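You operate a simulated robot arm through the tools that you are given. There is no shell and no other tool. Be economical: measure what you need, move in short steps, check, and stop when the job is done.

You run a simulated two-armed robot. Do the job below in one go: nothing can be reset, and whatever is moved stays where it is left.

## Task
Take the small carton out of the cabinet, hold the door shut while you latch it, then power on.
Fine: carton onto the cabinet ledge before the door shuts; one hand on the door, the other on the door latch; red dial on last; leave the four switches inside, the padlocks and the cartons in the drawer.
Where things are to end (x, y in the base frame): small carton within 0.06 m of [0.37, -0.13].

It is judged by the outcome, as a careful person would: the job done as asked, and still so three seconds after it is handed in. It fails if anything else is knocked over, pushed out of place, dropped, spilled or broken.

## Robot
Two 6-joint arms with two-finger parallel grippers on one trunk, on a base that drives. Base frame: it is fixed to the floor where the robot stands at the start and does not move with it; the origin is under the middle of the robot, x ahead of it, y to its left, z up. Readings come in m, degrees, newtons and seconds.
The left shoulder is at the start at [0.06, 0.187, 1.272], the right one opposite. With the tool pointing down near the work surface each hand reaches from about 0.1 to 0.34 m from the robot's upright axis, wherever it stands, measured 20 degrees to its own side. Places, roughly: cabinet door [0.1, 0.5, 1.3]; cabinet ledge [0.4, 0.1, 0.7]; control switch [0.5, 0, 1.3]; door latch [-0.1, 0.5, 1.2]; dust switch [0.5, 0.2, 1.3]; feed switch [0.5, 0.4, 1.3]; green carton (8x6x5 cm) [-1.2, 0.7, 0.6]; grey cabinet [0.6, 0.1, 0.9]; heat switch [0.5, 0.3, 1.3]; red carton (8x6x5 cm) [-1.2, 0.8, 0.6]; red dial [0.4, -0.2, 1.3]. Payload 1.57 kg a hand.
The TCP of each hand is the grasp point between the finger pads, 0.03 m short of the fingertips. In the tool frame z runs along the fingers and y along their closing line. Largest opening 0.11 m; finger width 0.024, thickness 0.012; the body of the gripper, 0.048 by 0.112 m, starts 0.078 m behind the TCP.
Orientation is that of the tool frame in the base frame, as a unit quaternion [x, y, z, w]. With the fingers straight down and closing along the base's y, the tool's x points along the base's -x, its y along +y and its z along -z.

## Interface
- The arms move only by the tool jog_arm. It takes "left_plan", "right_plan" or both (then of equal length, played together; a hand with none holds still); each is a list of rows, each a list of 7 numbers: the shift along the base's x, y, z in m, then the turn, a rotation vector about the base's x, y, z in degrees, then the opening, from 0 (shut) to 1 (fully open). In form: [[tx, ty, tz, rx, ry, rz, claw], ...]. A call has 1 to 12 rows; each row is the pose to reach, as a shift and turn from the pose commanded when the call began. Each row takes 0.2 s and may step no farther than 0.05 m and 8.6 degrees from the row before; otherwise, or with a gripper value out of range, the whole call is refused. Where a pose cannot be reached the arm comes as near as it can. A force on the tool above 70 N (or 10 N above the force at the start of the call, whichever is more), or a blocked arm, ends the call early, and 0.2 s more pass. The fingers move at their own pace (about 0.153 m/s each) and stop on an object; they squeeze with about 39 N. The grip force told is the motor's: it shows also when the fingers shut on nothing. Time passes only in rows, and 0.2 s behind the last, so rows that repeat a pose let the fingers close. It gives the time, the measured TCP pose, the force on the tool (base axes), the opening and the grip force at its end, in the units of the frame above (readings bear some noise), with the torque about the TCP (base axes, N m) and any sound that the robot's microphone picked up.
- Cameras (640 x 400 px; columns grow to the right, rows downward): "scene" is now at [0.0085, 0.0341, 1.8142]; the picture's right is [0.45, -0.89, 0.00], its down [-0.69, -0.35, -0.63] and it looks along [0.57, 0.28, -0.77] (base axes); focal length 218 px, centre (320, 200). "left" rides on the left gripper at [0.07, -0.016, -0.141] in its tool frame; the picture's right is [0.23, 0.97, 0.00], its down [-0.86, 0.20, -0.48] and it looks along [-0.47, 0.11, 0.88] (tool axes); focal length 222 px, centre (320, 200). "right" rides on the right gripper at [0.07, 0.016, -0.141] in its tool frame; the picture's right is [-0.23, 0.97, 0.00], its down [-0.86, -0.20, -0.48] and it looks along [-0.47, -0.11, 0.88] (tool axes); focal length 222 px, centre (320, 200). There is no depth. A picture from a camera that has moved, and an enlarged one, comes with that camera's place and axes in the base frame and with its lens.
- capture(camera): a new picture of that camera. It takes no simulated time.
- lift_body(by): slides the trunk up (or, below 0, down) by that many m; the arms and the scene camera ride with it, the base frame stays. It gives what a move gives, with no picture.
- base_move(legs): drives the robot by 1 to 6 legs, each [ahead, left, turn to the left] in m, m and degrees, along the robot's own axes; the way and the turn of a leg run together, so that a leg with both is an arc; at most 1.5 m and 180 degrees a leg. The arms and the cameras ride along, it lands a little off, and it stops where it bumps. It gives what a move gives.
- aim_head(pan, tilt): turns the head with the scene camera to pan (to the left, within 86 degrees either way) and tilt (down, from -29 to 69), counted from straight ahead of the robot. It gives what a move gives.
- zoom(camera, box): a new picture of the part [left, top, right, bottom] of that camera's present view, enlarged. It takes no simulated time.
- close_job(): hands the job in; it is judged then, once.

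Work in short steps. Places have to be worked out from the pictures, the camera data and where the tool is seen: move nearer, look again, correct. Check each grasp and each placing, and mend what went wrong. You have 120 turns and 108 pictures in all, those below and enlarged ones among them. Open the grippers and draw the arms clear of the work before you hand the job in, unless the task says otherwise; then end with one line.

The tools are called after ">>>" as a command line: name --argument value ..., lists and objects as JSON in quotes. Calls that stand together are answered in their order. jog_arm: Moves the arms, as the interface text tells. Its arguments: {"type":"object","properties":{"left_plan":{"type":"array","items":{"type":"array","items":{"type":"number"}}},"right_plan":{"type":"array","items":{"type":"array","items":{"type":"number"}}}},"required":[]} The other tools are called the same way: lift_body (by) slides the trunk up or down; base_move (legs) drives the base; aim_head (pan, tilt) turns the head that bears the scene camera; capture (camera) takes a picture; zoom (camera, box) takes an enlarged picture of a part of a camera's view; close_job () hands the job in.

At the start:

```text
time: 0.0
left_ee_pos: [0.2804, 0.3601, 1.4805]
left_tcp_rot: [-0.002, 1.0, -0.002, 0.0]
left_wrist_force: [-0.2, 0.0, -0.7]
left_moment: [-0.03, -0.01, -0.02]
left_grip_width: 0.1099
left_finger_force: 0.1
right_ee_pos: [0.2765, 0.0412, 1.4911]
right_tcp_rot: [0.001, 1.0, 0.0, 0.0]
right_wrist_force: [0.6, -0.7, -0.4]
right_moment: [0.01, 0.03, -0.02]
right_grip_width: 0.1099
right_finger_force: 0.1
trunk travel left (down, up): [-0.9, 0.09]
robot x, y, heading: [0.0028, 0.0018, -0.0]
head pan, tilt: [26.5, 50.8]
```

scene: 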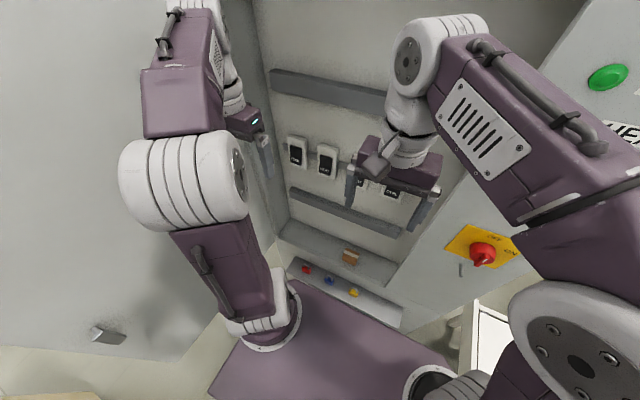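
right: 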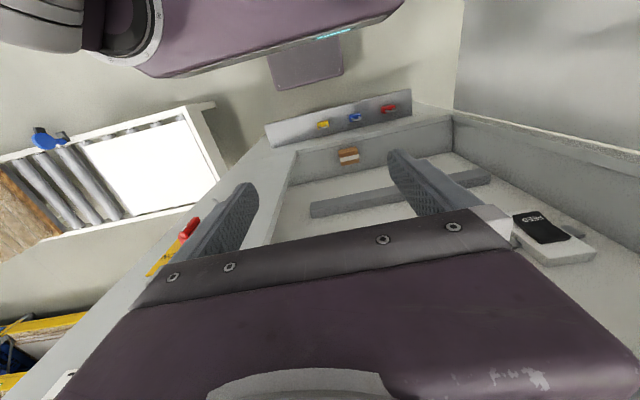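
left: 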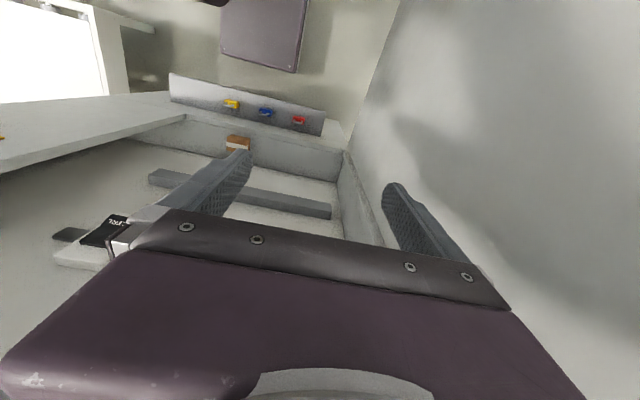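

The carton triangulates to about (0.455, 0.096, 0.90). First I'll look around with the head, straight ahead and then tilted, to see the cabinet, dial and ledge.

>>> aim_head --pan -10 --tilt 45

>>> capture --camera "scene"

>>> aim_head --pan 75 --tilt 40

>>> capture --camera "scene"

```text
time: 1.0
left_ee_pos: [0.2801, 0.3597, 1.4819]
left_tcp_rot: [-0.002, 1.0, -0.001, 0.0]
left_wrist_force: [0.4, -0.2, 0.0]
left_moment: [0.03, -0.01, 0.0]
left_grip_width: 0.1102
left_finger_force: 0.0
right_ee_pos: [0.2789, 0.0415, 1.4904]
right_tcp_rot: [0.0, 1.0, 0.001, 0.0]
right_wrist_force: [-0.5, -0.7, -0.1]
right_moment: [0.0, 0.03, -0.02]
right_grip_width: 0.1098
right_finger_force: 0.0
trunk travel left (down, up): [-0.9, 0.09]
robot x, y, heading: [-0.0012, 0.0019, 0.0]
head pan, tilt: [-10.0, 45.0]
```

```text
104 pictures are left
camera scene: at [0.0203, -0.014, 1.8222], right [-0.17, -0.98, 0.0], down [-0.7, 0.12, -0.71], along [0.7, -0.12, -0.71], focal length 218 px, centre (320, 200)
```

scene: 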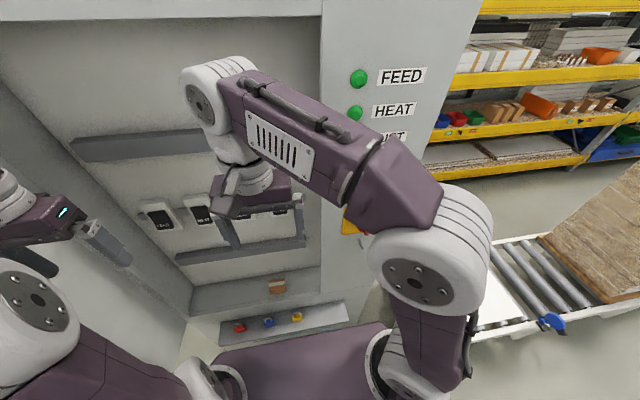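

```text
time: 2.6
left_ee_pos: [0.2807, 0.3593, 1.4827]
left_tcp_rot: [-0.002, 1.0, -0.002, 0.001]
left_wrist_force: [-0.3, 0.0, -0.6]
left_moment: [0.01, 0.03, 0.0]
left_grip_width: 0.1099
left_finger_force: 0.2
right_ee_pos: [0.2778, 0.042, 1.49]
right_tcp_rot: [0.0, 1.0, 0.0, -0.001]
right_wrist_force: [-0.3, 0.3, -0.1]
right_moment: [-0.04, 0.02, -0.02]
right_grip_width: 0.1101
right_finger_force: 0.0
trunk travel left (down, up): [-0.9, 0.09]
robot x, y, heading: [0.0011, -0.0041, -0.2]
head pan, tilt: [75.0, 40.0]
```

```text
103 pictures are left
camera scene: at [-0.0376, 0.0821, 1.8294], right [0.97, -0.26, 0.0], down [-0.17, -0.62, -0.77], along [0.2, 0.74, -0.64], focal length 218 px, centre (320, 200)
```

scene: 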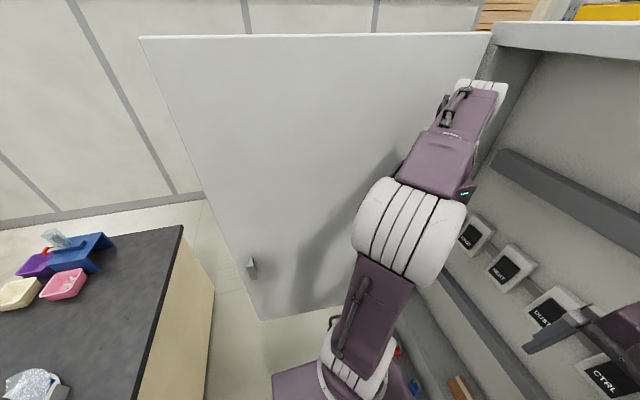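

Door is swung open on the left (hinge near (0.4, 0.5), free edge near (-0.19, 0.54), with the latch near it). I lower the trunk a bit with the hands over free space, then look closely at carton and ledge.

>>> lift_body --by -0.25

>>> capture --camera "right"

>>> aim_head --pan 20 --tilt 50

>>> capture --camera "scene"

```text
time: 5.2
left_ee_pos: [0.2797, 0.3592, 1.232]
left_tcp_rot: [-0.002, 1.0, -0.002, 0.0]
left_wrist_force: [0.4, -0.2, -0.7]
left_moment: [0.02, -0.02, 0.01]
left_grip_width: 0.1101
left_finger_force: 0.1
right_ee_pos: [0.2776, 0.0426, 1.2398]
right_tcp_rot: [0.0, 1.0, 0.0, 0.0]
right_wrist_force: [0.4, 0.7, -0.4]
right_moment: [0.02, 0.03, -0.01]
right_grip_width: 0.11
right_finger_force: 0.1
trunk travel left (down, up): [-0.65, 0.34]
robot x, y, heading: [-0.0015, 0.0014, 0.2]
head pan, tilt: [75.0, 40.0]
```

```text
102 pictures are left
camera right: at [0.2082, 0.0575, 1.3829], right [0.23, 0.97, 0.0], down [0.86, -0.2, 0.48], along [0.47, -0.11, -0.88], focal length 222 px, centre (320, 200)
```

right: 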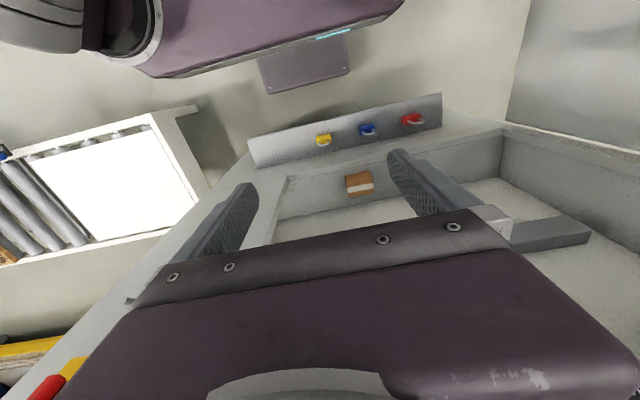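

```text
time: 6.4
left_ee_pos: [0.2814, 0.3596, 1.2322]
left_tcp_rot: [-0.001, 1.0, -0.002, 0.0]
left_wrist_force: [0.5, 0.2, -0.2]
left_moment: [0.01, 0.0, -0.04]
left_grip_width: 0.1101
left_finger_force: 0.0
right_ee_pos: [0.2777, 0.0416, 1.2401]
right_tcp_rot: [0.001, 1.0, 0.0, 0.0]
right_wrist_force: [-0.4, -0.3, 0.0]
right_moment: [0.01, -0.02, -0.02]
right_grip_width: 0.1103
right_finger_force: 0.1
trunk travel left (down, up): [-0.65, 0.34]
robot x, y, heading: [-0.0022, 0.001, 0.0]
head pan, tilt: [20.0, 50.0]
```

```text
101 pictures are left
camera scene: at [0.0127, 0.0264, 1.5653], right [0.34, -0.94, 0.0], down [-0.72, -0.26, -0.64], along [0.6, 0.22, -0.77], focal length 218 px, centre (320, 200)
```

scene: 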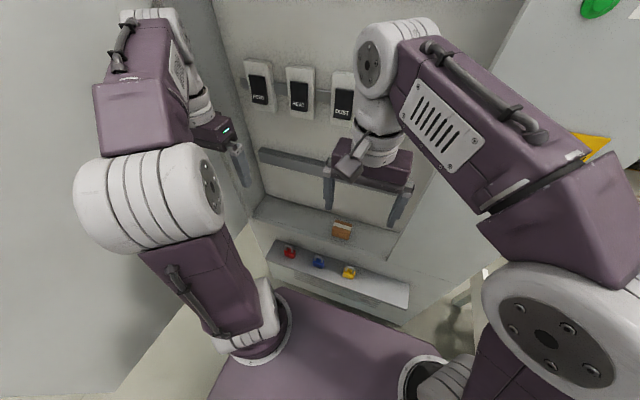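

Ledge surface is about x 0.31–0.40, y −0.18–0.27, z ≈0.75. I tilt the right hand forward 40° and lower it for a closer look into the cabinet.

>>> jog_arm --right_plan '[[0, 0.01, -0.03, 0, -8, 0, 1], [0, 0.02, -0.06, 0, -16, 0, 1], [0, 0.03, -0.09, 0, -24, 0, 1], [0, 0.04, -0.12, 0, -32, 0, 1], [0, 0.05, -0.15, 0, -40, 0, 1], [0, 0.05, -0.15, 0, -40, 0, 1]]'

>>> capture --camera "right"

>>> capture --camera "scene"

```text
time: 7.8
left_ee_pos: [0.2801, 0.36, 1.2313]
left_tcp_rot: [-0.001, 1.0, -0.002, 0.0]
left_wrist_force: [0.6, -0.1, -0.7]
left_moment: [0.02, -0.02, 0.02]
left_grip_width: 0.11
left_finger_force: 0.0
right_ee_pos: [0.2801, 0.0938, 1.0894]
right_tcp_rot: [0.0, 0.94, 0.001, 0.342]
right_wrist_force: [0.2, -0.2, -0.3]
right_moment: [0.02, 0.02, 0.01]
right_grip_width: 0.11
right_finger_force: 0.0
trunk travel left (down, up): [-0.65, 0.34]
robot x, y, heading: [0.0022, -0.0013, 0.0]
head pan, tilt: [20.0, 50.0]
```

```text
100 pictures are left
camera right: at [0.134, 0.1088, 1.1534], right [0.17, 0.97, 0.15], down [0.35, -0.2, 0.92], along [0.92, -0.11, -0.37], focal length 222 px, centre (320, 200)
```

right: 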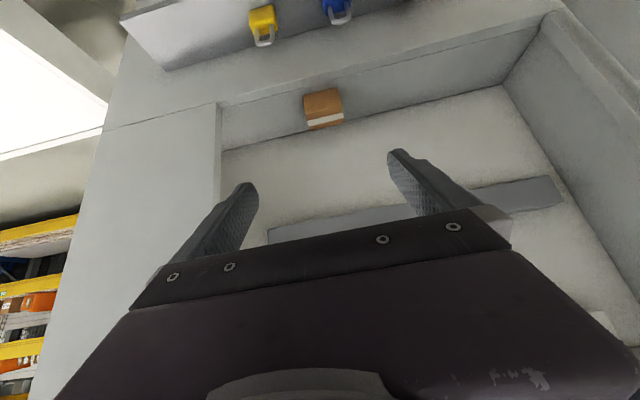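

```text
99 pictures are left
camera scene: at [0.0128, 0.0256, 1.5653], right [0.34, -0.94, 0.0], down [-0.72, -0.26, -0.64], along [0.6, 0.22, -0.77], focal length 218 px, centre (320, 200)
```

scene: 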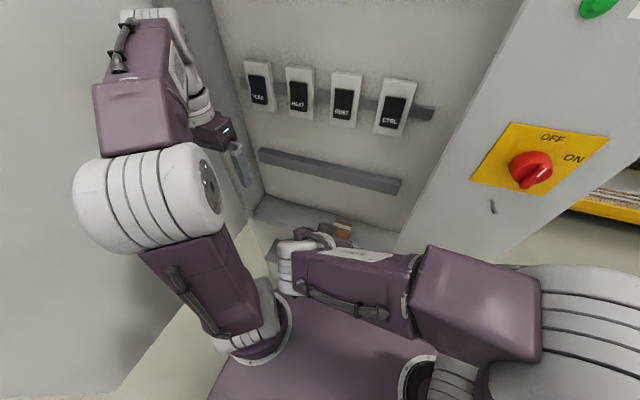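

The carton is visible now. I zoom in on it and on the dial and the hook-like piece below it.

>>> zoom --camera "right" --box '[240, 40, 400, 140]'

>>> zoom --camera "scene" --box '[420, 100, 620, 225]'

>>> zoom --camera "scene" --box '[240, 180, 400, 280]'

```text
4.00 times, centred on (320, 90) of right
camera zoom: at [0.134, 0.1088, 1.1534], right [0.17, 0.97, 0.15], down [0.35, -0.2, 0.92], along [0.92, -0.11, -0.37], focal length 888 px, centre (320, 640)
```

zoom: 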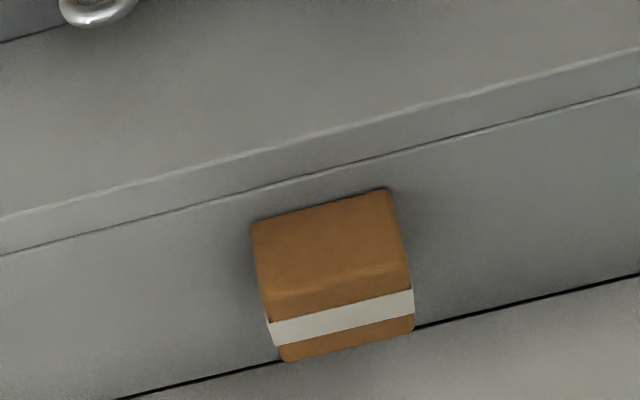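

```text
3.20 times, centred on (520, 162) of scene
camera zoom: at [0.0128, 0.0256, 1.5653], right [0.34, -0.94, 0.0], down [-0.72, -0.26, -0.64], along [0.6, 0.22, -0.77], focal length 699 px, centre (-320, 320)
```

zoom: 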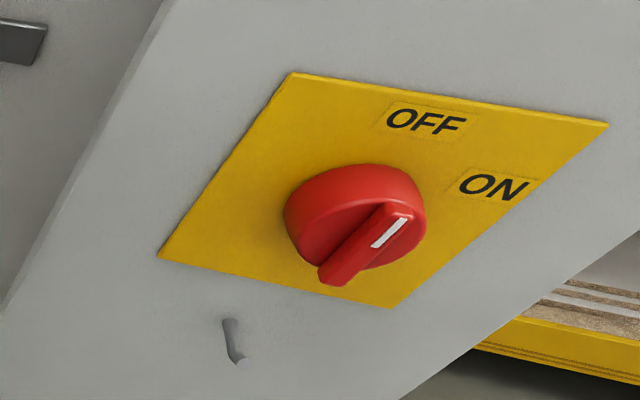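

```text
4.00 times, centred on (320, 230) of scene
camera zoom: at [0.0128, 0.0256, 1.5653], right [0.34, -0.94, 0.0], down [-0.72, -0.26, -0.64], along [0.6, 0.22, -0.77], focal length 874 px, centre (320, 80)
```

zoom: 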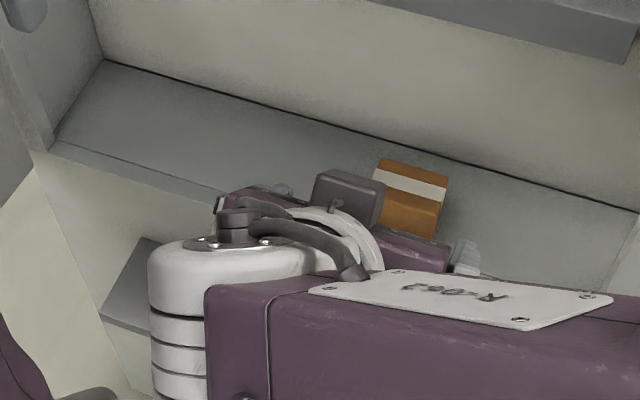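

Carton worked out: x 0.438–0.488, y 0.07–0.135, z 0.82–0.862, back wall at x≈0.53. I open and approach with a 60° tilt to a standoff pose.

>>> jog_arm --right_plan '[[0.02, 0.002, -0.04, 0, -7, 0, 1], [0.05, 0.005, -0.08, 0, -14, 0, 1], [0.08, 0.009, -0.11, 0, -20, 0, 1], [0.1, 0.009, -0.15, 0, -20, 0, 1], [0.1, 0.009, -0.15, 0, -20, 0, 1]]'

>>> capture --camera "right"

>>> capture --camera "scene"

```text
time: 8.6
left_ee_pos: [0.2808, 0.3599, 1.2316]
left_tcp_rot: [-0.002, 1.0, -0.001, -0.002]
left_wrist_force: [0.1, -0.6, 0.2]
left_moment: [0.02, 0.02, -0.02]
left_grip_width: 0.1102
left_finger_force: 0.1
right_ee_pos: [0.3364, 0.1049, 1.0084]
right_tcp_rot: [-0.006, 0.883, 0.005, 0.468]
right_wrist_force: [9.7, 0.0, 20.3]
right_moment: [0.24, 3.84, -0.07]
right_grip_width: 0.1099
right_finger_force: 0.0
trunk travel left (down, up): [-0.65, 0.34]
robot x, y, heading: [0.0009, -0.0023, 0.3]
head pan, tilt: [20.0, 50.0]
stopped in row 3 (right hand): the force on the tool passed its limit at 385 N (the readings are from after the stop); the commanded pose is now the measured one
```

```text
95 pictures are left
camera right: at [0.1804, 0.1172, 1.031], right [0.11, 0.97, 0.19], down [0.09, -0.2, 0.98], along [0.99, -0.09, -0.11], focal length 222 px, centre (320, 200)
```

right: 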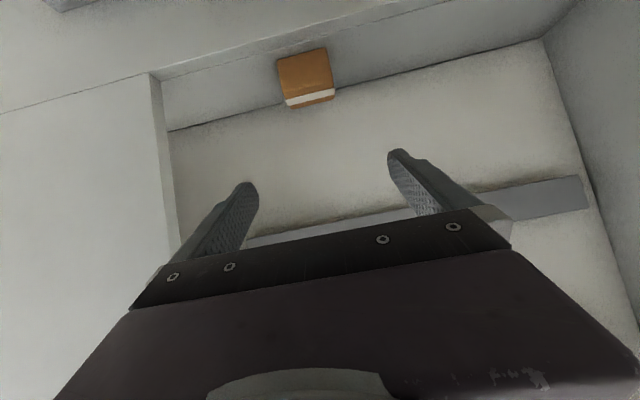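

```text
94 pictures are left
camera scene: at [0.0135, 0.0268, 1.5653], right [0.34, -0.94, 0.0], down [-0.72, -0.26, -0.64], along [0.6, 0.22, -0.77], focal length 218 px, centre (320, 200)
```

scene: 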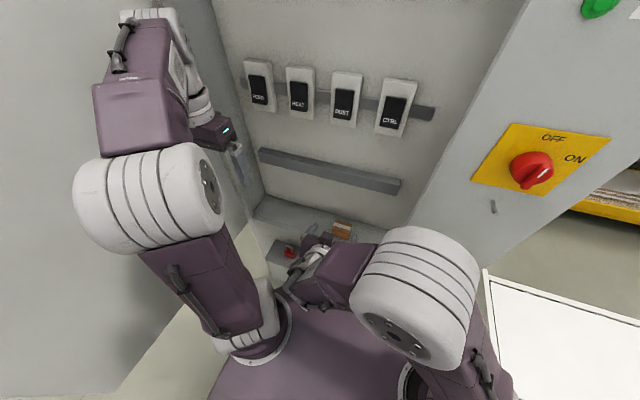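

The right wrist touched my own torso (it sits too low relative to the trunk). I lift the hand off, then lower the trunk so the hand works at shoulder height.

>>> jog_arm --right_plan '[[0.01, 0, 0.04, 0, 0, 0, 1], [0.02, 0, 0.08, 0, 0, 0, 1], [0.02, 0, 0.12, 0, 0, 0, 1], [0.02, 0, 0.16, 0, 0, 0, 1], [0.02, 0, 0.16, 0, 0, 0, 1]]'

>>> lift_body --by -0.2

>>> capture --camera "scene"

```text
time: 9.8
left_ee_pos: [0.2806, 0.3604, 1.2313]
left_tcp_rot: [-0.002, 1.0, -0.001, 0.0]
left_wrist_force: [-0.3, -0.2, -0.1]
left_moment: [0.03, 0.02, 0.02]
left_grip_width: 0.1099
left_finger_force: 0.0
right_ee_pos: [0.3545, 0.1061, 1.1663]
right_tcp_rot: [-0.007, 0.884, 0.004, 0.467]
right_wrist_force: [-0.1, -0.2, -0.3]
right_moment: [0.0, 0.01, 0.01]
right_grip_width: 0.1099
right_finger_force: 0.1
trunk travel left (down, up): [-0.65, 0.34]
robot x, y, heading: [-0.0017, -0.0019, -0.1]
head pan, tilt: [20.0, 50.0]
```

```text
time: 11.9
left_ee_pos: [0.2802, 0.36, 1.0317]
left_tcp_rot: [-0.001, 1.0, 0.0, 0.0]
left_wrist_force: [0.8, 1.4, -0.5]
left_moment: [-0.01, 0.01, 0.04]
left_grip_width: 0.1099
left_finger_force: 0.0
right_ee_pos: [0.3535, 0.1067, 0.9674]
right_tcp_rot: [-0.008, 0.884, 0.005, 0.467]
right_wrist_force: [0.1, 0.6, 0.1]
right_moment: [0.02, 0.02, 0.02]
right_grip_width: 0.11
right_finger_force: 0.0
trunk travel left (down, up): [-0.45, 0.54]
robot x, y, heading: [-0.0035, 0.0015, -0.0]
head pan, tilt: [20.0, 50.0]
```

```text
93 pictures are left
camera scene: at [0.0126, 0.0263, 1.3653], right [0.34, -0.94, 0.0], down [-0.72, -0.26, -0.64], along [0.6, 0.22, -0.77], focal length 218 px, centre (320, 200)
```

scene: 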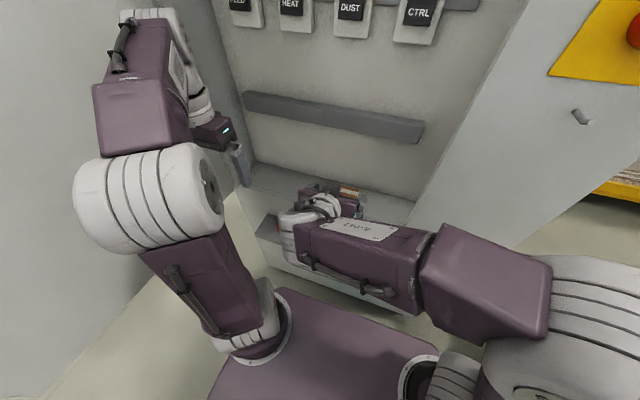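

Now TCP at (0.354, 0.107, 0.967), free. I move to a standoff just before the carton.

>>> jog_arm --right_plan '[[0.02, -0.002, -0.02, 0, -3, 0, 1], [0.04, -0.004, -0.045, 0, -6, 0, 1], [0.05, -0.004, -0.065, 0, -6, 0, 1], [0.05, -0.004, -0.065, 0, -6, 0, 1]]'

>>> capture --camera "right"

```text
time: 12.9
left_ee_pos: [0.28, 0.3599, 1.0305]
left_tcp_rot: [-0.002, 1.0, 0.0, 0.0]
left_wrist_force: [0.6, -1.0, 0.2]
left_moment: [0.01, -0.01, 0.0]
left_grip_width: 0.1103
left_finger_force: 0.0
right_ee_pos: [0.4034, 0.1015, 0.9025]
right_tcp_rot: [-0.007, 0.858, 0.004, 0.514]
right_wrist_force: [-0.2, 0.8, -0.1]
right_moment: [0.01, -0.03, 0.0]
right_grip_width: 0.1099
right_finger_force: 0.0
trunk travel left (down, up): [-0.45, 0.54]
robot x, y, heading: [-0.0007, 0.0019, 0.0]
head pan, tilt: [20.0, 50.0]
```

```text
92 pictures are left
camera right: at [0.2456, 0.1142, 0.9085], right [0.09, 0.98, 0.2], down [-0.01, -0.2, 0.98], along [1.0, -0.09, -0.01], focal length 222 px, centre (320, 200)
```

right: 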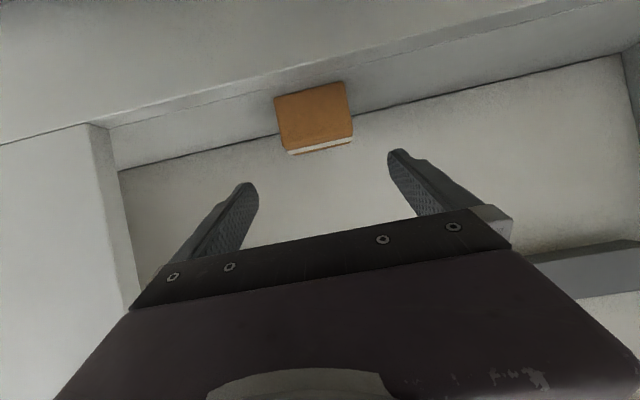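

Carton confirmed centred at y≈0.106, front face x≈0.43. I advance with fingers straddling it, then close.

>>> jog_arm --right_plan '[[0.02, 0.003, -0.02, 0, 0, 0, 1], [0.04, 0.0045, -0.037, 0, 0, 0, 1], [0.055, 0.0045, -0.05, 0, 0, 0, 1], [0.055, 0.0045, -0.05, 0, 0, 0, 1]]'

>>> capture --camera "right"

```text
time: 13.9
left_ee_pos: [0.2799, 0.36, 1.0318]
left_tcp_rot: [-0.002, 1.0, 0.0, 0.0]
left_wrist_force: [0.8, -0.7, 0.8]
left_moment: [0.0, 0.02, 0.03]
left_grip_width: 0.11
left_finger_force: 0.0
right_ee_pos: [0.4581, 0.1049, 0.8515]
right_tcp_rot: [-0.006, 0.859, 0.002, 0.512]
right_wrist_force: [0.1, 0.2, 0.0]
right_moment: [0.01, 0.01, 0.01]
right_grip_width: 0.1099
right_finger_force: 0.1
trunk travel left (down, up): [-0.45, 0.54]
robot x, y, heading: [-0.0007, -0.0017, 0.1]
head pan, tilt: [20.0, 50.0]
```

```text
91 pictures are left
camera right: at [0.3, 0.1185, 0.8579], right [0.09, 0.98, 0.2], down [-0.01, -0.2, 0.98], along [1.0, -0.09, -0.01], focal length 222 px, centre (320, 200)
```

right: 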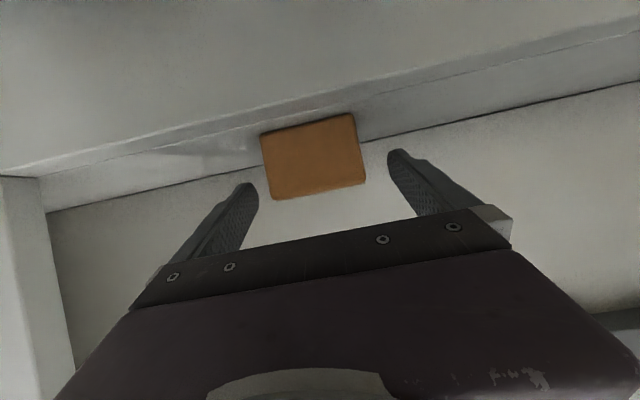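

Fingers straddle the carton symmetrically enough. Closing now.

>>> jog_arm --right_plan '[[0, 0, 0, 0, 0, 0, 0.5], [0, 0, 0, 0, 0, 0, 0.3], [0, 0, 0, 0, 0, 0, 0.3], [0, 0, 0, 0, 0, 0, 0.3]]'

>>> capture --camera "right"

```text
time: 14.9
left_ee_pos: [0.2812, 0.3605, 1.0303]
left_tcp_rot: [-0.002, 1.0, 0.0, 0.001]
left_wrist_force: [-0.3, -0.2, 1.0]
left_moment: [0.03, 0.0, 0.01]
left_grip_width: 0.11
left_finger_force: 0.1
right_ee_pos: [0.4574, 0.1042, 0.8515]
right_tcp_rot: [-0.008, 0.858, 0.004, 0.513]
right_wrist_force: [-0.1, 0.3, -0.7]
right_moment: [0.01, 0.0, -0.03]
right_grip_width: 0.0693
right_finger_force: 39.2
trunk travel left (down, up): [-0.45, 0.54]
robot x, y, heading: [0.0028, 0.0025, 0.1]
head pan, tilt: [20.0, 50.0]
```

```text
90 pictures are left
camera right: at [0.3, 0.1185, 0.8579], right [0.09, 0.98, 0.2], down [-0.01, -0.2, 0.98], along [1.0, -0.09, -0.01], focal length 222 px, centre (320, 200)
```

right: 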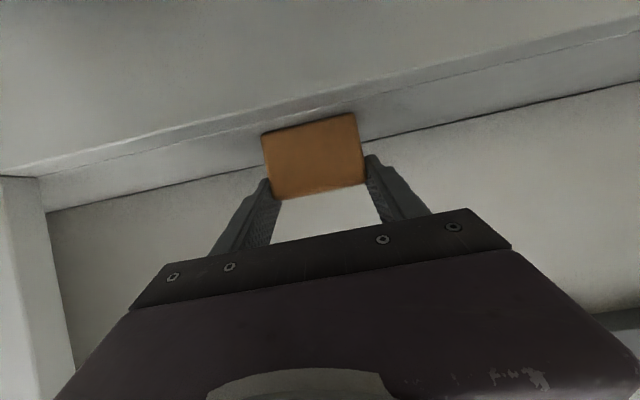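

Gripped (0.069 m, 39 N). Lift and withdraw from the cabinet.

>>> jog_arm --right_plan '[[0, 0, 0.03, 0, 0, 0, 0.3], [-0.01, 0, 0.06, 0, 0, 0, 0.3], [-0.05, 0, 0.075, 0, 0, 0, 0.3], [-0.09, 0, 0.075, 0, 0, 0, 0.3], [-0.12, 0, 0.075, 0, 0, 0, 0.3], [-0.12, 0, 0.075, 0, 0, 0, 0.3]]'

>>> capture --camera "right"

>>> capture --camera "scene"

```text
time: 16.3
left_ee_pos: [0.2816, 0.3601, 1.0304]
left_tcp_rot: [-0.002, 1.0, 0.0, 0.0]
left_wrist_force: [-0.1, -0.5, 0.5]
left_moment: [-0.01, 0.01, 0.03]
left_grip_width: 0.11
left_finger_force: 0.1
right_ee_pos: [0.3417, 0.1068, 0.9266]
right_tcp_rot: [-0.008, 0.859, 0.004, 0.513]
right_wrist_force: [1.3, 0.2, -0.2]
right_moment: [0.01, 0.0, 0.0]
right_grip_width: 0.0693
right_finger_force: 38.9
trunk travel left (down, up): [-0.45, 0.54]
robot x, y, heading: [-0.0023, 0.0046, -0.2]
head pan, tilt: [20.0, 50.0]
```

```text
89 pictures are left
camera right: at [0.1843, 0.1194, 0.9342], right [0.09, 0.98, 0.2], down [-0.01, -0.2, 0.98], along [1.0, -0.09, -0.01], focal length 222 px, centre (320, 200)
```

right: 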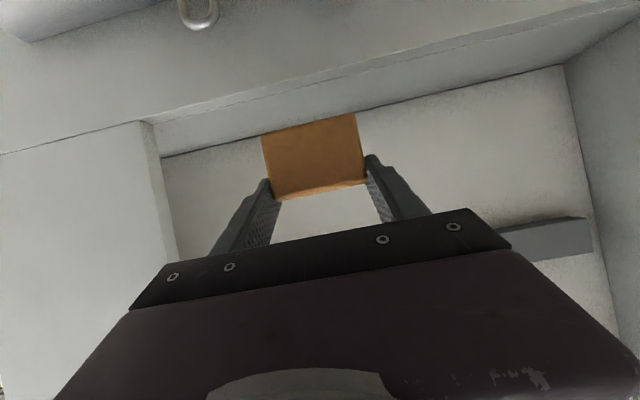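

```text
88 pictures are left
camera scene: at [0.0131, 0.0265, 1.3653], right [0.34, -0.94, 0.0], down [-0.72, -0.26, -0.64], along [0.6, 0.22, -0.77], focal length 218 px, centre (320, 200)
```

scene: 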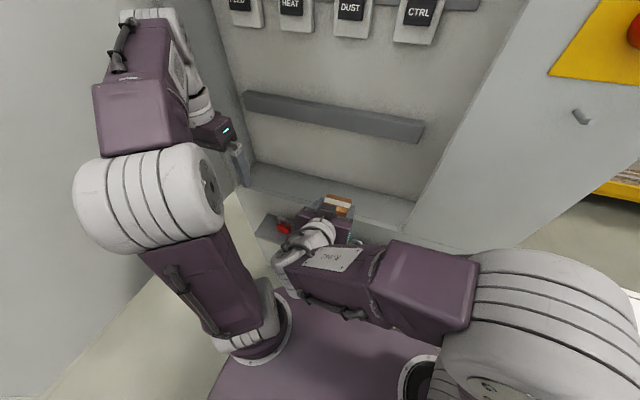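

Carton firmly held outside. Now slide sideways to y = −0.13 at height.

>>> jog_arm --right_plan '[[0, -0.045, 0, 0, 0, 0, 0.3], [0, -0.09, 0, 0, 0, 0, 0.3], [0, -0.135, 0, 0, 0, 0, 0.3], [0, -0.18, 0, 0, 0, 0, 0.3], [0.005, -0.225, 0, 0, 0, 0, 0.3], [0.012, -0.237, 0, 0, 0, 0, 0.3], [0.012, -0.237, 0, 0, 0, 0, 0.3]]'

>>> capture --camera "right"

>>> capture --camera "scene"

```text
time: 17.9
left_ee_pos: [0.2676, 0.3618, 1.0345]
left_tcp_rot: [-0.002, 1.0, -0.002, 0.006]
left_wrist_force: [-1.0, -0.4, 0.6]
left_moment: [0.03, -0.03, -0.02]
left_grip_width: 0.1098
left_finger_force: 0.1
right_ee_pos: [0.3861, -0.0789, 0.9604]
right_tcp_rot: [-0.012, 0.858, 0.009, 0.513]
right_wrist_force: [-56.5, 16.9, 18.8]
right_moment: [-0.6, -0.46, -1.5]
right_grip_width: 0.069
right_finger_force: 39.2
right hand out of reach, approached as far as the arm can: row 3, 4, 5, 6, 7
trunk travel left (down, up): [-0.45, 0.54]
robot x, y, heading: [-0.0005, 0.002, -0.1]
head pan, tilt: [20.0, 50.0]
stopped in row 7 (right hand): the force on the tool passed its limit at 80 N (the readings are from after the stop); the commanded pose is now the measured one
```

```text
87 pictures are left
camera right: at [0.2281, -0.0679, 0.9664], right [0.08, 0.98, 0.2], down [-0.01, -0.2, 0.98], along [1.0, -0.08, 0.0], focal length 222 px, centre (320, 200)
```

right: 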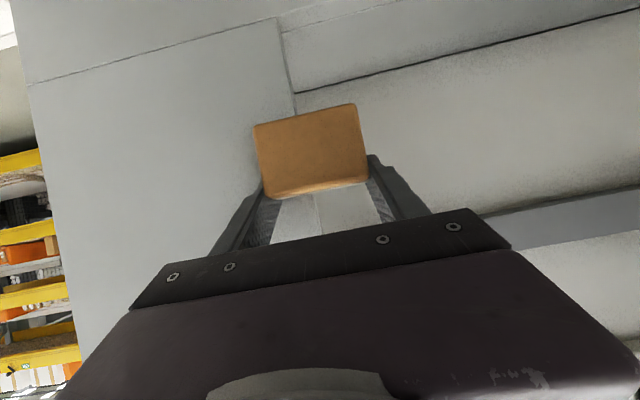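

```text
86 pictures are left
camera scene: at [-0.0046, 0.0291, 1.3658], right [0.34, -0.94, 0.01], down [-0.71, -0.26, -0.65], along [0.61, 0.22, -0.76], focal length 218 px, centre (320, 200)
```

scene: 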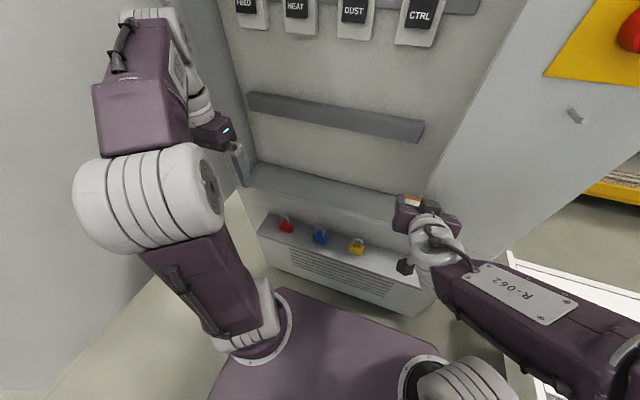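

The hand was too close to my shoulder here and pressed the carton lightly against the right panel; still gripped. I back the base up 0.12 m to relieve that and gain room.

>>> base_move --legs '[[-0.12, 0, 0]]'

>>> capture --camera "right"

```text
time: 19.1
left_ee_pos: [0.1608, 0.3596, 1.0316]
left_tcp_rot: [-0.003, 1.0, -0.001, 0.0]
left_wrist_force: [-0.1, -0.9, -0.1]
left_moment: [-0.01, -0.03, -0.01]
left_grip_width: 0.11
left_finger_force: 0.0
right_ee_pos: [0.2806, -0.083, 0.9539]
right_tcp_rot: [-0.01, 0.861, 0.008, 0.509]
right_wrist_force: [0.1, -1.5, -0.4]
right_moment: [0.01, 0.01, 0.02]
right_grip_width: 0.0691
right_finger_force: 39.2
trunk travel left (down, up): [-0.45, 0.54]
robot x, y, heading: [-0.1168, -0.0005, 0.0]
head pan, tilt: [20.0, 50.0]
```

```text
85 pictures are left
camera right: at [0.1227, -0.0703, 0.9628], right [0.08, 0.98, 0.2], down [0.0, -0.2, 0.98], along [1.0, -0.08, -0.01], focal length 222 px, centre (320, 200)
```

right: 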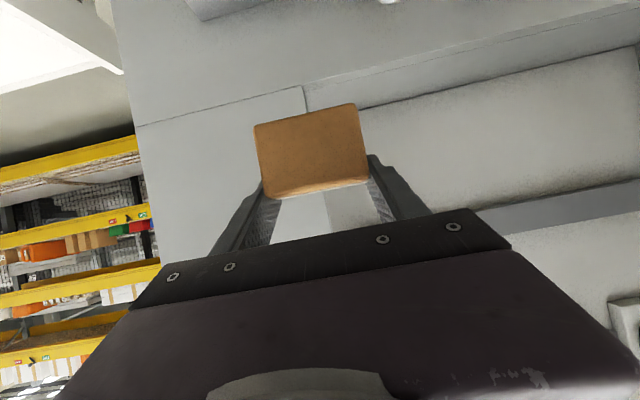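

Free again (no force). Move to above the ledge target, (0.335, −0.13, 0.87).

>>> jog_arm --right_plan '[[0.015, -0.02, -0.03, 0, 0, 0, 0.3], [0.035, -0.035, -0.06, 0, 0, 0, 0.3], [0.055, -0.047, -0.085, 0, 0, 0, 0.3], [0.055, -0.047, -0.085, 0, 0, 0, 0.3]]'

>>> capture --camera "right"

>>> aim_head --pan -5 --tilt 45

>>> capture --camera "scene"

```text
time: 20.1
left_ee_pos: [0.1594, 0.3611, 1.031]
left_tcp_rot: [-0.002, 1.0, -0.001, 0.001]
left_wrist_force: [-0.3, -0.4, -0.9]
left_moment: [0.02, 0.04, 0.0]
left_grip_width: 0.1099
left_finger_force: 0.1
right_ee_pos: [0.354, -0.1228, 0.8779]
right_tcp_rot: [-0.011, 0.861, 0.009, 0.509]
right_wrist_force: [-0.6, -0.2, -0.2]
right_moment: [0.0, -0.01, 0.02]
right_grip_width: 0.0691
right_finger_force: 39.3
right hand out of reach, approached as far as the arm can: row 1, 2, 3, 4
trunk travel left (down, up): [-0.45, 0.54]
robot x, y, heading: [-0.1209, 0.002, 0.1]
head pan, tilt: [20.0, 50.0]
```

```text
84 pictures are left
camera right: at [0.1959, -0.1108, 0.8862], right [0.09, 0.98, 0.2], down [0.0, -0.2, 0.98], along [1.0, -0.08, -0.02], focal length 222 px, centre (320, 200)
```

right: 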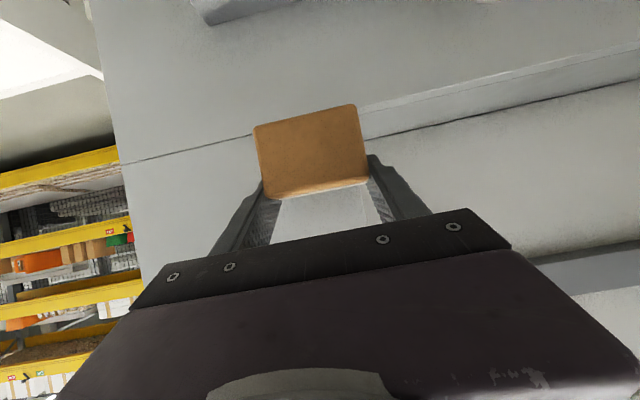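

```text
time: 21.0
left_ee_pos: [0.1615, 0.3613, 1.0306]
left_tcp_rot: [-0.003, 1.0, -0.001, 0.0]
left_wrist_force: [-1.0, 0.4, 0.1]
left_moment: [0.01, 0.01, 0.01]
left_grip_width: 0.1098
left_finger_force: 0.1
right_ee_pos: [0.3543, -0.1218, 0.8771]
right_tcp_rot: [-0.011, 0.861, 0.008, 0.508]
right_wrist_force: [0.3, 0.5, -0.7]
right_moment: [-0.03, 0.0, 0.0]
right_grip_width: 0.0692
right_finger_force: 38.8
trunk travel left (down, up): [-0.45, 0.54]
robot x, y, heading: [-0.1177, 0.0026, 0.3]
head pan, tilt: [-5.0, 45.0]
```

```text
83 pictures are left
camera scene: at [-0.097, -0.0067, 1.3722], right [-0.08, -1.0, 0.0], down [-0.7, 0.06, -0.71], along [0.7, -0.06, -0.71], focal length 218 px, centre (320, 200)
```

scene: 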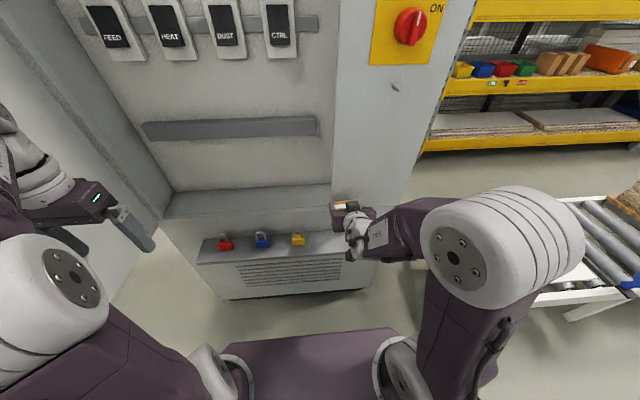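

Still slightly too near for this wrist tilt. Back up another 0.07 m, then zoom on the ledge.

>>> base_move --legs '[[-0.07, 0, 0]]'

>>> zoom --camera "scene" --box '[180, 140, 420, 290]'

>>> capture --camera "left"

```text
time: 22.0
left_ee_pos: [0.0895, 0.3615, 1.0309]
left_tcp_rot: [-0.003, 1.0, -0.001, -0.001]
left_wrist_force: [0.5, 1.2, 1.1]
left_moment: [-0.02, -0.03, -0.04]
left_grip_width: 0.11
left_finger_force: 0.1
right_ee_pos: [0.2836, -0.1217, 0.8782]
right_tcp_rot: [-0.011, 0.861, 0.008, 0.508]
right_wrist_force: [-1.5, 0.5, -0.5]
right_moment: [-0.03, 0.04, 0.0]
right_grip_width: 0.0694
right_finger_force: 39.0
trunk travel left (down, up): [-0.45, 0.54]
robot x, y, heading: [-0.1874, -0.0013, 0.1]
head pan, tilt: [-5.0, 45.0]
```

```text
2.67 times, centred on (300, 215) of scene
camera zoom: at [-0.1683, -0.0069, 1.3722], right [-0.08, -1.0, 0.0], down [-0.7, 0.06, -0.71], along [0.71, -0.06, -0.71], focal length 582 px, centre (373, 160)
```

zoom: 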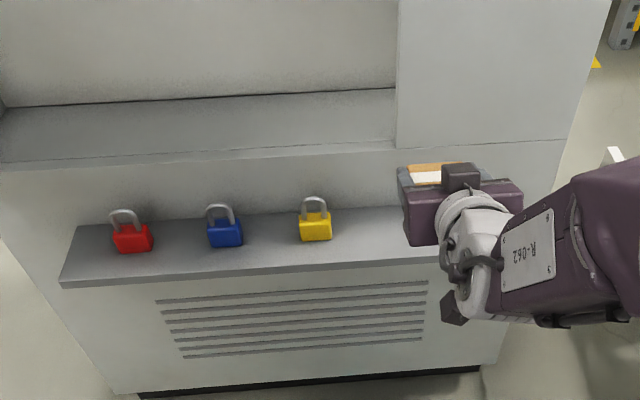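

```text
81 pictures are left
camera left: at [0.0198, 0.3445, 1.1734], right [-0.23, 0.97, 0.0], down [0.85, 0.21, 0.48], along [0.47, 0.11, -0.88], focal length 222 px, centre (320, 200)
```

left: 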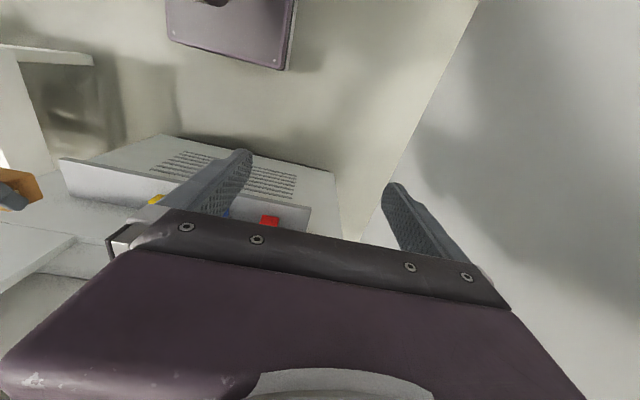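

Ledge top refined to z≈0.705, x 0.30–0.40. Move carton to above the target with TCP (0.358, −0.13, 0.79).

>>> jog_arm --right_plan '[[0.03, -0.004, -0.02, 0, 0, 0, 0.3], [0.06, -0.008, -0.045, 0, 0, 0, 0.3], [0.074, -0.008, -0.07, 0, 0, 0, 0.3], [0.074, -0.008, -0.088, 0, 0, 0, 0.3], [0.074, -0.008, -0.088, 0, 0, 0, 0.3]]'

>>> capture --camera "right"

>>> zoom --camera "scene" --box '[260, 150, 460, 275]'

```text
time: 23.2
left_ee_pos: [0.0906, 0.3614, 1.0308]
left_tcp_rot: [-0.004, 1.0, 0.0, 0.0]
left_wrist_force: [0.5, 0.2, -1.0]
left_moment: [0.02, 0.02, 0.02]
left_grip_width: 0.1101
left_finger_force: 0.0
right_ee_pos: [0.3663, -0.1204, 0.8044]
right_tcp_rot: [-0.017, 0.863, -0.003, 0.504]
right_wrist_force: [0.3, -0.1, -1.1]
right_moment: [0.01, 0.03, 0.02]
right_grip_width: 0.0692
right_finger_force: 38.5
right hand out of reach, approached as far as the arm can: row 2, 3, 4, 5
trunk travel left (down, up): [-0.45, 0.54]
robot x, y, heading: [-0.192, 0.0027, -0.2]
head pan, tilt: [-5.0, 45.0]
```

```text
80 pictures are left
camera right: at [0.2084, -0.1086, 0.8143], right [0.09, 0.98, 0.18], down [0.01, -0.18, 0.98], along [1.0, -0.09, -0.02], focal length 222 px, centre (320, 200)
```

right: 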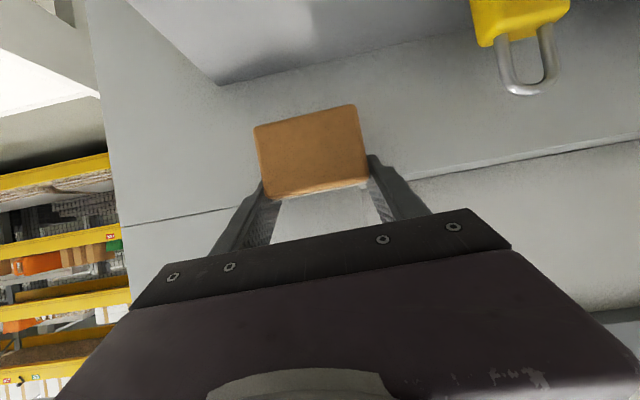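

```text
3.20 times, centred on (360, 212) of scene
camera zoom: at [-0.1666, -0.0069, 1.3722], right [-0.08, -1.0, 0.0], down [-0.7, 0.06, -0.71], along [0.7, -0.06, -0.71], focal length 699 px, centre (192, 160)
```

zoom: 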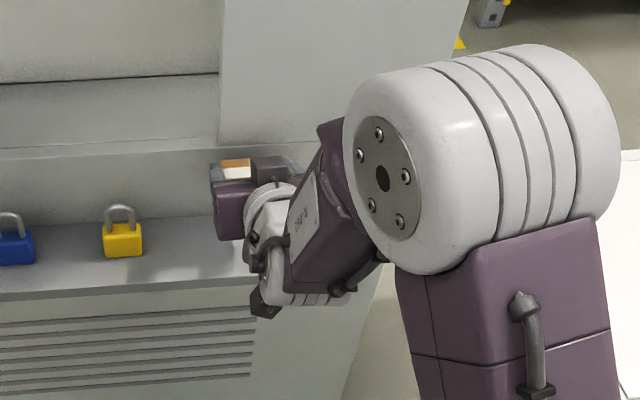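

The arm's near/low/right limit is still hit by ~1 cm. I raise the hand, lower the trunk by 0.1 m and back up slightly more so the geometry relaxes.

>>> jog_arm --right_plan '[[0, 0, 0.04, 0, 0, 0, 0.3], [0, 0, 0.08, 0, 0, 0, 0.3], [0, 0, 0.12, 0, 0, 0, 0.3], [0, 0, 0.12, 0, 0, 0, 0.3]]'

>>> base_move --legs '[[-0.05, -0.04, 0]]'

>>> lift_body --by -0.12

```text
time: 24.2
left_ee_pos: [0.0918, 0.3603, 1.0314]
left_tcp_rot: [-0.004, 1.0, -0.001, -0.001]
left_wrist_force: [-0.1, 1.0, -0.1]
left_moment: [-0.02, 0.04, 0.01]
left_grip_width: 0.1099
left_finger_force: 0.0
right_ee_pos: [0.3677, -0.1205, 0.9254]
right_tcp_rot: [-0.01, 0.861, 0.008, 0.508]
right_wrist_force: [0.0, 0.1, 0.0]
right_moment: [0.0, -0.01, -0.04]
right_grip_width: 0.0694
right_finger_force: 39.5
trunk travel left (down, up): [-0.45, 0.54]
robot x, y, heading: [-0.1874, -0.0004, 0.2]
head pan, tilt: [-5.0, 45.0]
```

```text
time: 25.2
left_ee_pos: [0.0394, 0.3224, 1.0316]
left_tcp_rot: [-0.005, 1.0, 0.0, 0.0]
left_wrist_force: [-0.5, 0.4, 0.4]
left_moment: [0.03, -0.04, 0.0]
left_grip_width: 0.11
left_finger_force: 0.0
right_ee_pos: [0.3173, -0.1589, 0.926]
right_tcp_rot: [-0.012, 0.861, 0.009, 0.508]
right_wrist_force: [-0.7, 1.5, -0.3]
right_moment: [0.01, 0.0, 0.05]
right_grip_width: 0.0692
right_finger_force: 39.0
trunk travel left (down, up): [-0.45, 0.54]
robot x, y, heading: [-0.2353, -0.0412, 0.4]
head pan, tilt: [-5.0, 45.0]
```

```text
time: 26.7
left_ee_pos: [0.0395, 0.3216, 0.9111]
left_tcp_rot: [-0.005, 1.0, -0.001, 0.0]
left_wrist_force: [0.2, 0.2, 0.3]
left_moment: [0.04, -0.03, 0.0]
left_grip_width: 0.1102
left_finger_force: 0.2
right_ee_pos: [0.3159, -0.1586, 0.8057]
right_tcp_rot: [-0.011, 0.861, 0.008, 0.508]
right_wrist_force: [-0.2, 0.0, -0.8]
right_moment: [-0.02, -0.02, 0.0]
right_grip_width: 0.0694
right_finger_force: 39.2
trunk travel left (down, up): [-0.33, 0.66]
robot x, y, heading: [-0.2369, -0.0394, 0.5]
head pan, tilt: [-5.0, 45.0]
```

Now TCP at (0.316, −0.159, 0.806). Move to (0.358, −0.13, 0.765), just above the ledge.

>>> jog_arm --right_plan '[[0.02, 0.029, 0, 0, 0, 0, 0.3], [0.042, 0.029, -0.01, 0, 0, 0, 0.3], [0.042, 0.029, -0.03, 0, 0, 0, 0.3], [0.042, 0.029, -0.04, 0, 0, 0, 0.3], [0.042, 0.029, -0.04, 0, 0, 0, 0.3]]'

>>> capture --camera "right"

>>> zoom --camera "scene" --box '[220, 120, 420, 245]'

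```text
time: 27.9
left_ee_pos: [0.0412, 0.3223, 0.9116]
left_tcp_rot: [-0.005, 1.0, -0.001, 0.0]
left_wrist_force: [0.0, 0.1, 0.3]
left_moment: [0.01, 0.02, -0.02]
left_grip_width: 0.1098
left_finger_force: 0.1
right_ee_pos: [0.3581, -0.1265, 0.7644]
right_tcp_rot: [-0.012, 0.861, 0.009, 0.509]
right_wrist_force: [-0.3, 0.8, -0.6]
right_moment: [-0.02, -0.01, 0.01]
right_grip_width: 0.0693
right_finger_force: 39.1
trunk travel left (down, up): [-0.33, 0.66]
robot x, y, heading: [-0.2363, -0.0369, 0.2]
head pan, tilt: [-5.0, 45.0]
```

```text
78 pictures are left
camera right: at [0.2014, -0.1171, 0.773], right [0.08, 0.98, 0.2], down [0.0, -0.2, 0.98], along [1.0, -0.08, -0.02], focal length 222 px, centre (320, 200)
```

right: 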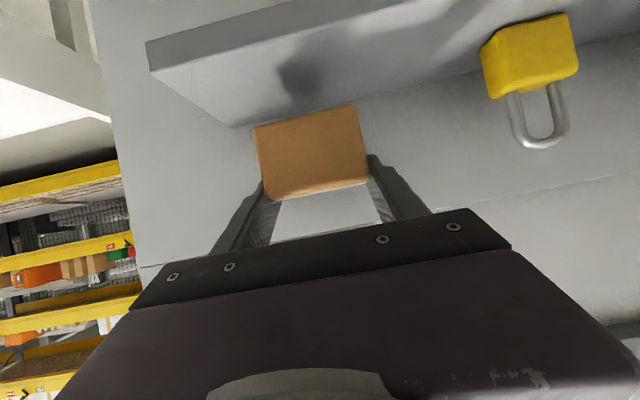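

```text
3.20 times, centred on (320, 182) of scene
camera zoom: at [-0.2165, -0.0461, 1.2522], right [-0.08, -1.0, 0.0], down [-0.7, 0.06, -0.71], along [0.7, -0.06, -0.71], focal length 699 px, centre (320, 256)
```

zoom: 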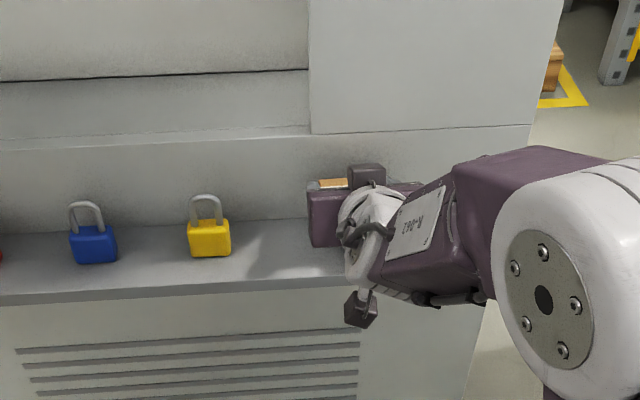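

Carton is over the ledge's right end. Lower in small steps watching the force.

>>> jog_arm --right_plan '[[0, 0, -0.01, 0, 0, 0, 0.3], [0, 0, -0.02, 0, 0, 0, 0.3], [0, 0, -0.02, 0, 0, 0, 0.3]]'

>>> jog_arm --right_plan '[[0, 0, -0.006, 0, 0, 0, 0.3], [0, 0, -0.006, 0, 0, 0, 0.3]]'

>>> capture --camera "right"

```text
time: 28.7
left_ee_pos: [0.0406, 0.3225, 0.9115]
left_tcp_rot: [-0.005, 1.0, -0.001, 0.0]
left_wrist_force: [0.4, 0.6, 0.2]
left_moment: [0.02, 0.0, -0.01]
left_grip_width: 0.11
left_finger_force: 0.0
right_ee_pos: [0.3597, -0.1304, 0.7437]
right_tcp_rot: [-0.012, 0.861, 0.008, 0.508]
right_wrist_force: [0.0, 0.2, -1.6]
right_moment: [0.02, 0.0, -0.02]
right_grip_width: 0.0693
right_finger_force: 39.1
trunk travel left (down, up): [-0.33, 0.66]
robot x, y, heading: [-0.2366, -0.0419, 0.3]
head pan, tilt: [-5.0, 45.0]
```

```text
time: 29.3
left_ee_pos: [0.0397, 0.3231, 0.9102]
left_tcp_rot: [-0.005, 1.0, -0.001, 0.001]
left_wrist_force: [0.6, -0.2, -0.5]
left_moment: [-0.02, -0.03, -0.01]
left_grip_width: 0.1098
left_finger_force: 0.0
right_ee_pos: [0.3597, -0.1278, 0.7389]
right_tcp_rot: [-0.013, 0.861, 0.009, 0.509]
right_wrist_force: [0.4, 0.4, -0.5]
right_moment: [-0.01, 0.0, -0.01]
right_grip_width: 0.0693
right_finger_force: 39.1
trunk travel left (down, up): [-0.33, 0.66]
robot x, y, heading: [-0.2384, -0.0374, 0.3]
head pan, tilt: [-5.0, 45.0]
```

```text
76 pictures are left
camera right: at [0.2012, -0.1183, 0.747], right [0.08, 0.98, 0.2], down [0.0, -0.2, 0.98], along [1.0, -0.08, -0.02], focal length 222 px, centre (320, 200)
```

right: 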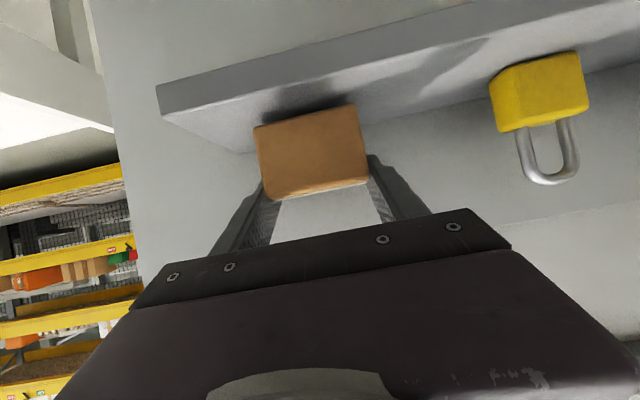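

Not touching yet; shadow gap suggests ~1–1.5 cm. Continue down in fine steps.

>>> jog_arm --right_plan '[[0, 0, -0.006, 0, 0, 0, 0.3], [0, 0, -0.006, 0, 0, 0, 0.3]]'

>>> jog_arm --right_plan '[[0, 0, -0.004, 0, 0, 0, 0.3], [0, 0, -0.004, 0, 0, 0, 0.3]]'

>>> capture --camera "right"

```text
time: 29.9
left_ee_pos: [0.0407, 0.3224, 0.9115]
left_tcp_rot: [-0.005, 1.0, -0.001, 0.0]
left_wrist_force: [0.0, 0.3, 0.3]
left_moment: [-0.03, -0.01, 0.01]
left_grip_width: 0.1099
left_finger_force: 0.1
right_ee_pos: [0.3586, -0.1287, 0.7328]
right_tcp_rot: [-0.012, 0.861, 0.009, 0.508]
right_wrist_force: [0.0, -0.2, -0.7]
right_moment: [0.0, -0.01, 0.0]
right_grip_width: 0.0693
right_finger_force: 38.5
trunk travel left (down, up): [-0.33, 0.66]
robot x, y, heading: [-0.2431, -0.0411, 0.2]
head pan, tilt: [-5.0, 45.0]
```

```text
time: 30.5
left_ee_pos: [0.0388, 0.3241, 0.9128]
left_tcp_rot: [-0.005, 1.0, -0.001, 0.001]
left_wrist_force: [-0.3, -0.1, -0.3]
left_moment: [-0.01, 0.0, 0.02]
left_grip_width: 0.11
left_finger_force: 0.1
right_ee_pos: [0.3587, -0.1287, 0.7313]
right_tcp_rot: [-0.012, 0.859, 0.009, 0.512]
right_wrist_force: [-0.4, -1.0, 14.0]
right_moment: [-0.57, -0.35, 0.0]
right_grip_width: 0.0691
right_finger_force: 39.3
trunk travel left (down, up): [-0.33, 0.66]
robot x, y, heading: [-0.2373, -0.0387, 0.6]
head pan, tilt: [-5.0, 45.0]
```

```text
75 pictures are left
camera right: at [0.2014, -0.1181, 0.7393], right [0.08, 0.98, 0.2], down [-0.01, -0.2, 0.98], along [1.0, -0.08, -0.01], focal length 222 px, centre (320, 200)
```

right: 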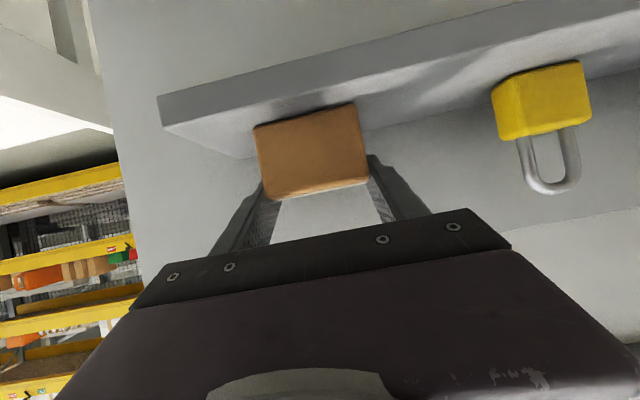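

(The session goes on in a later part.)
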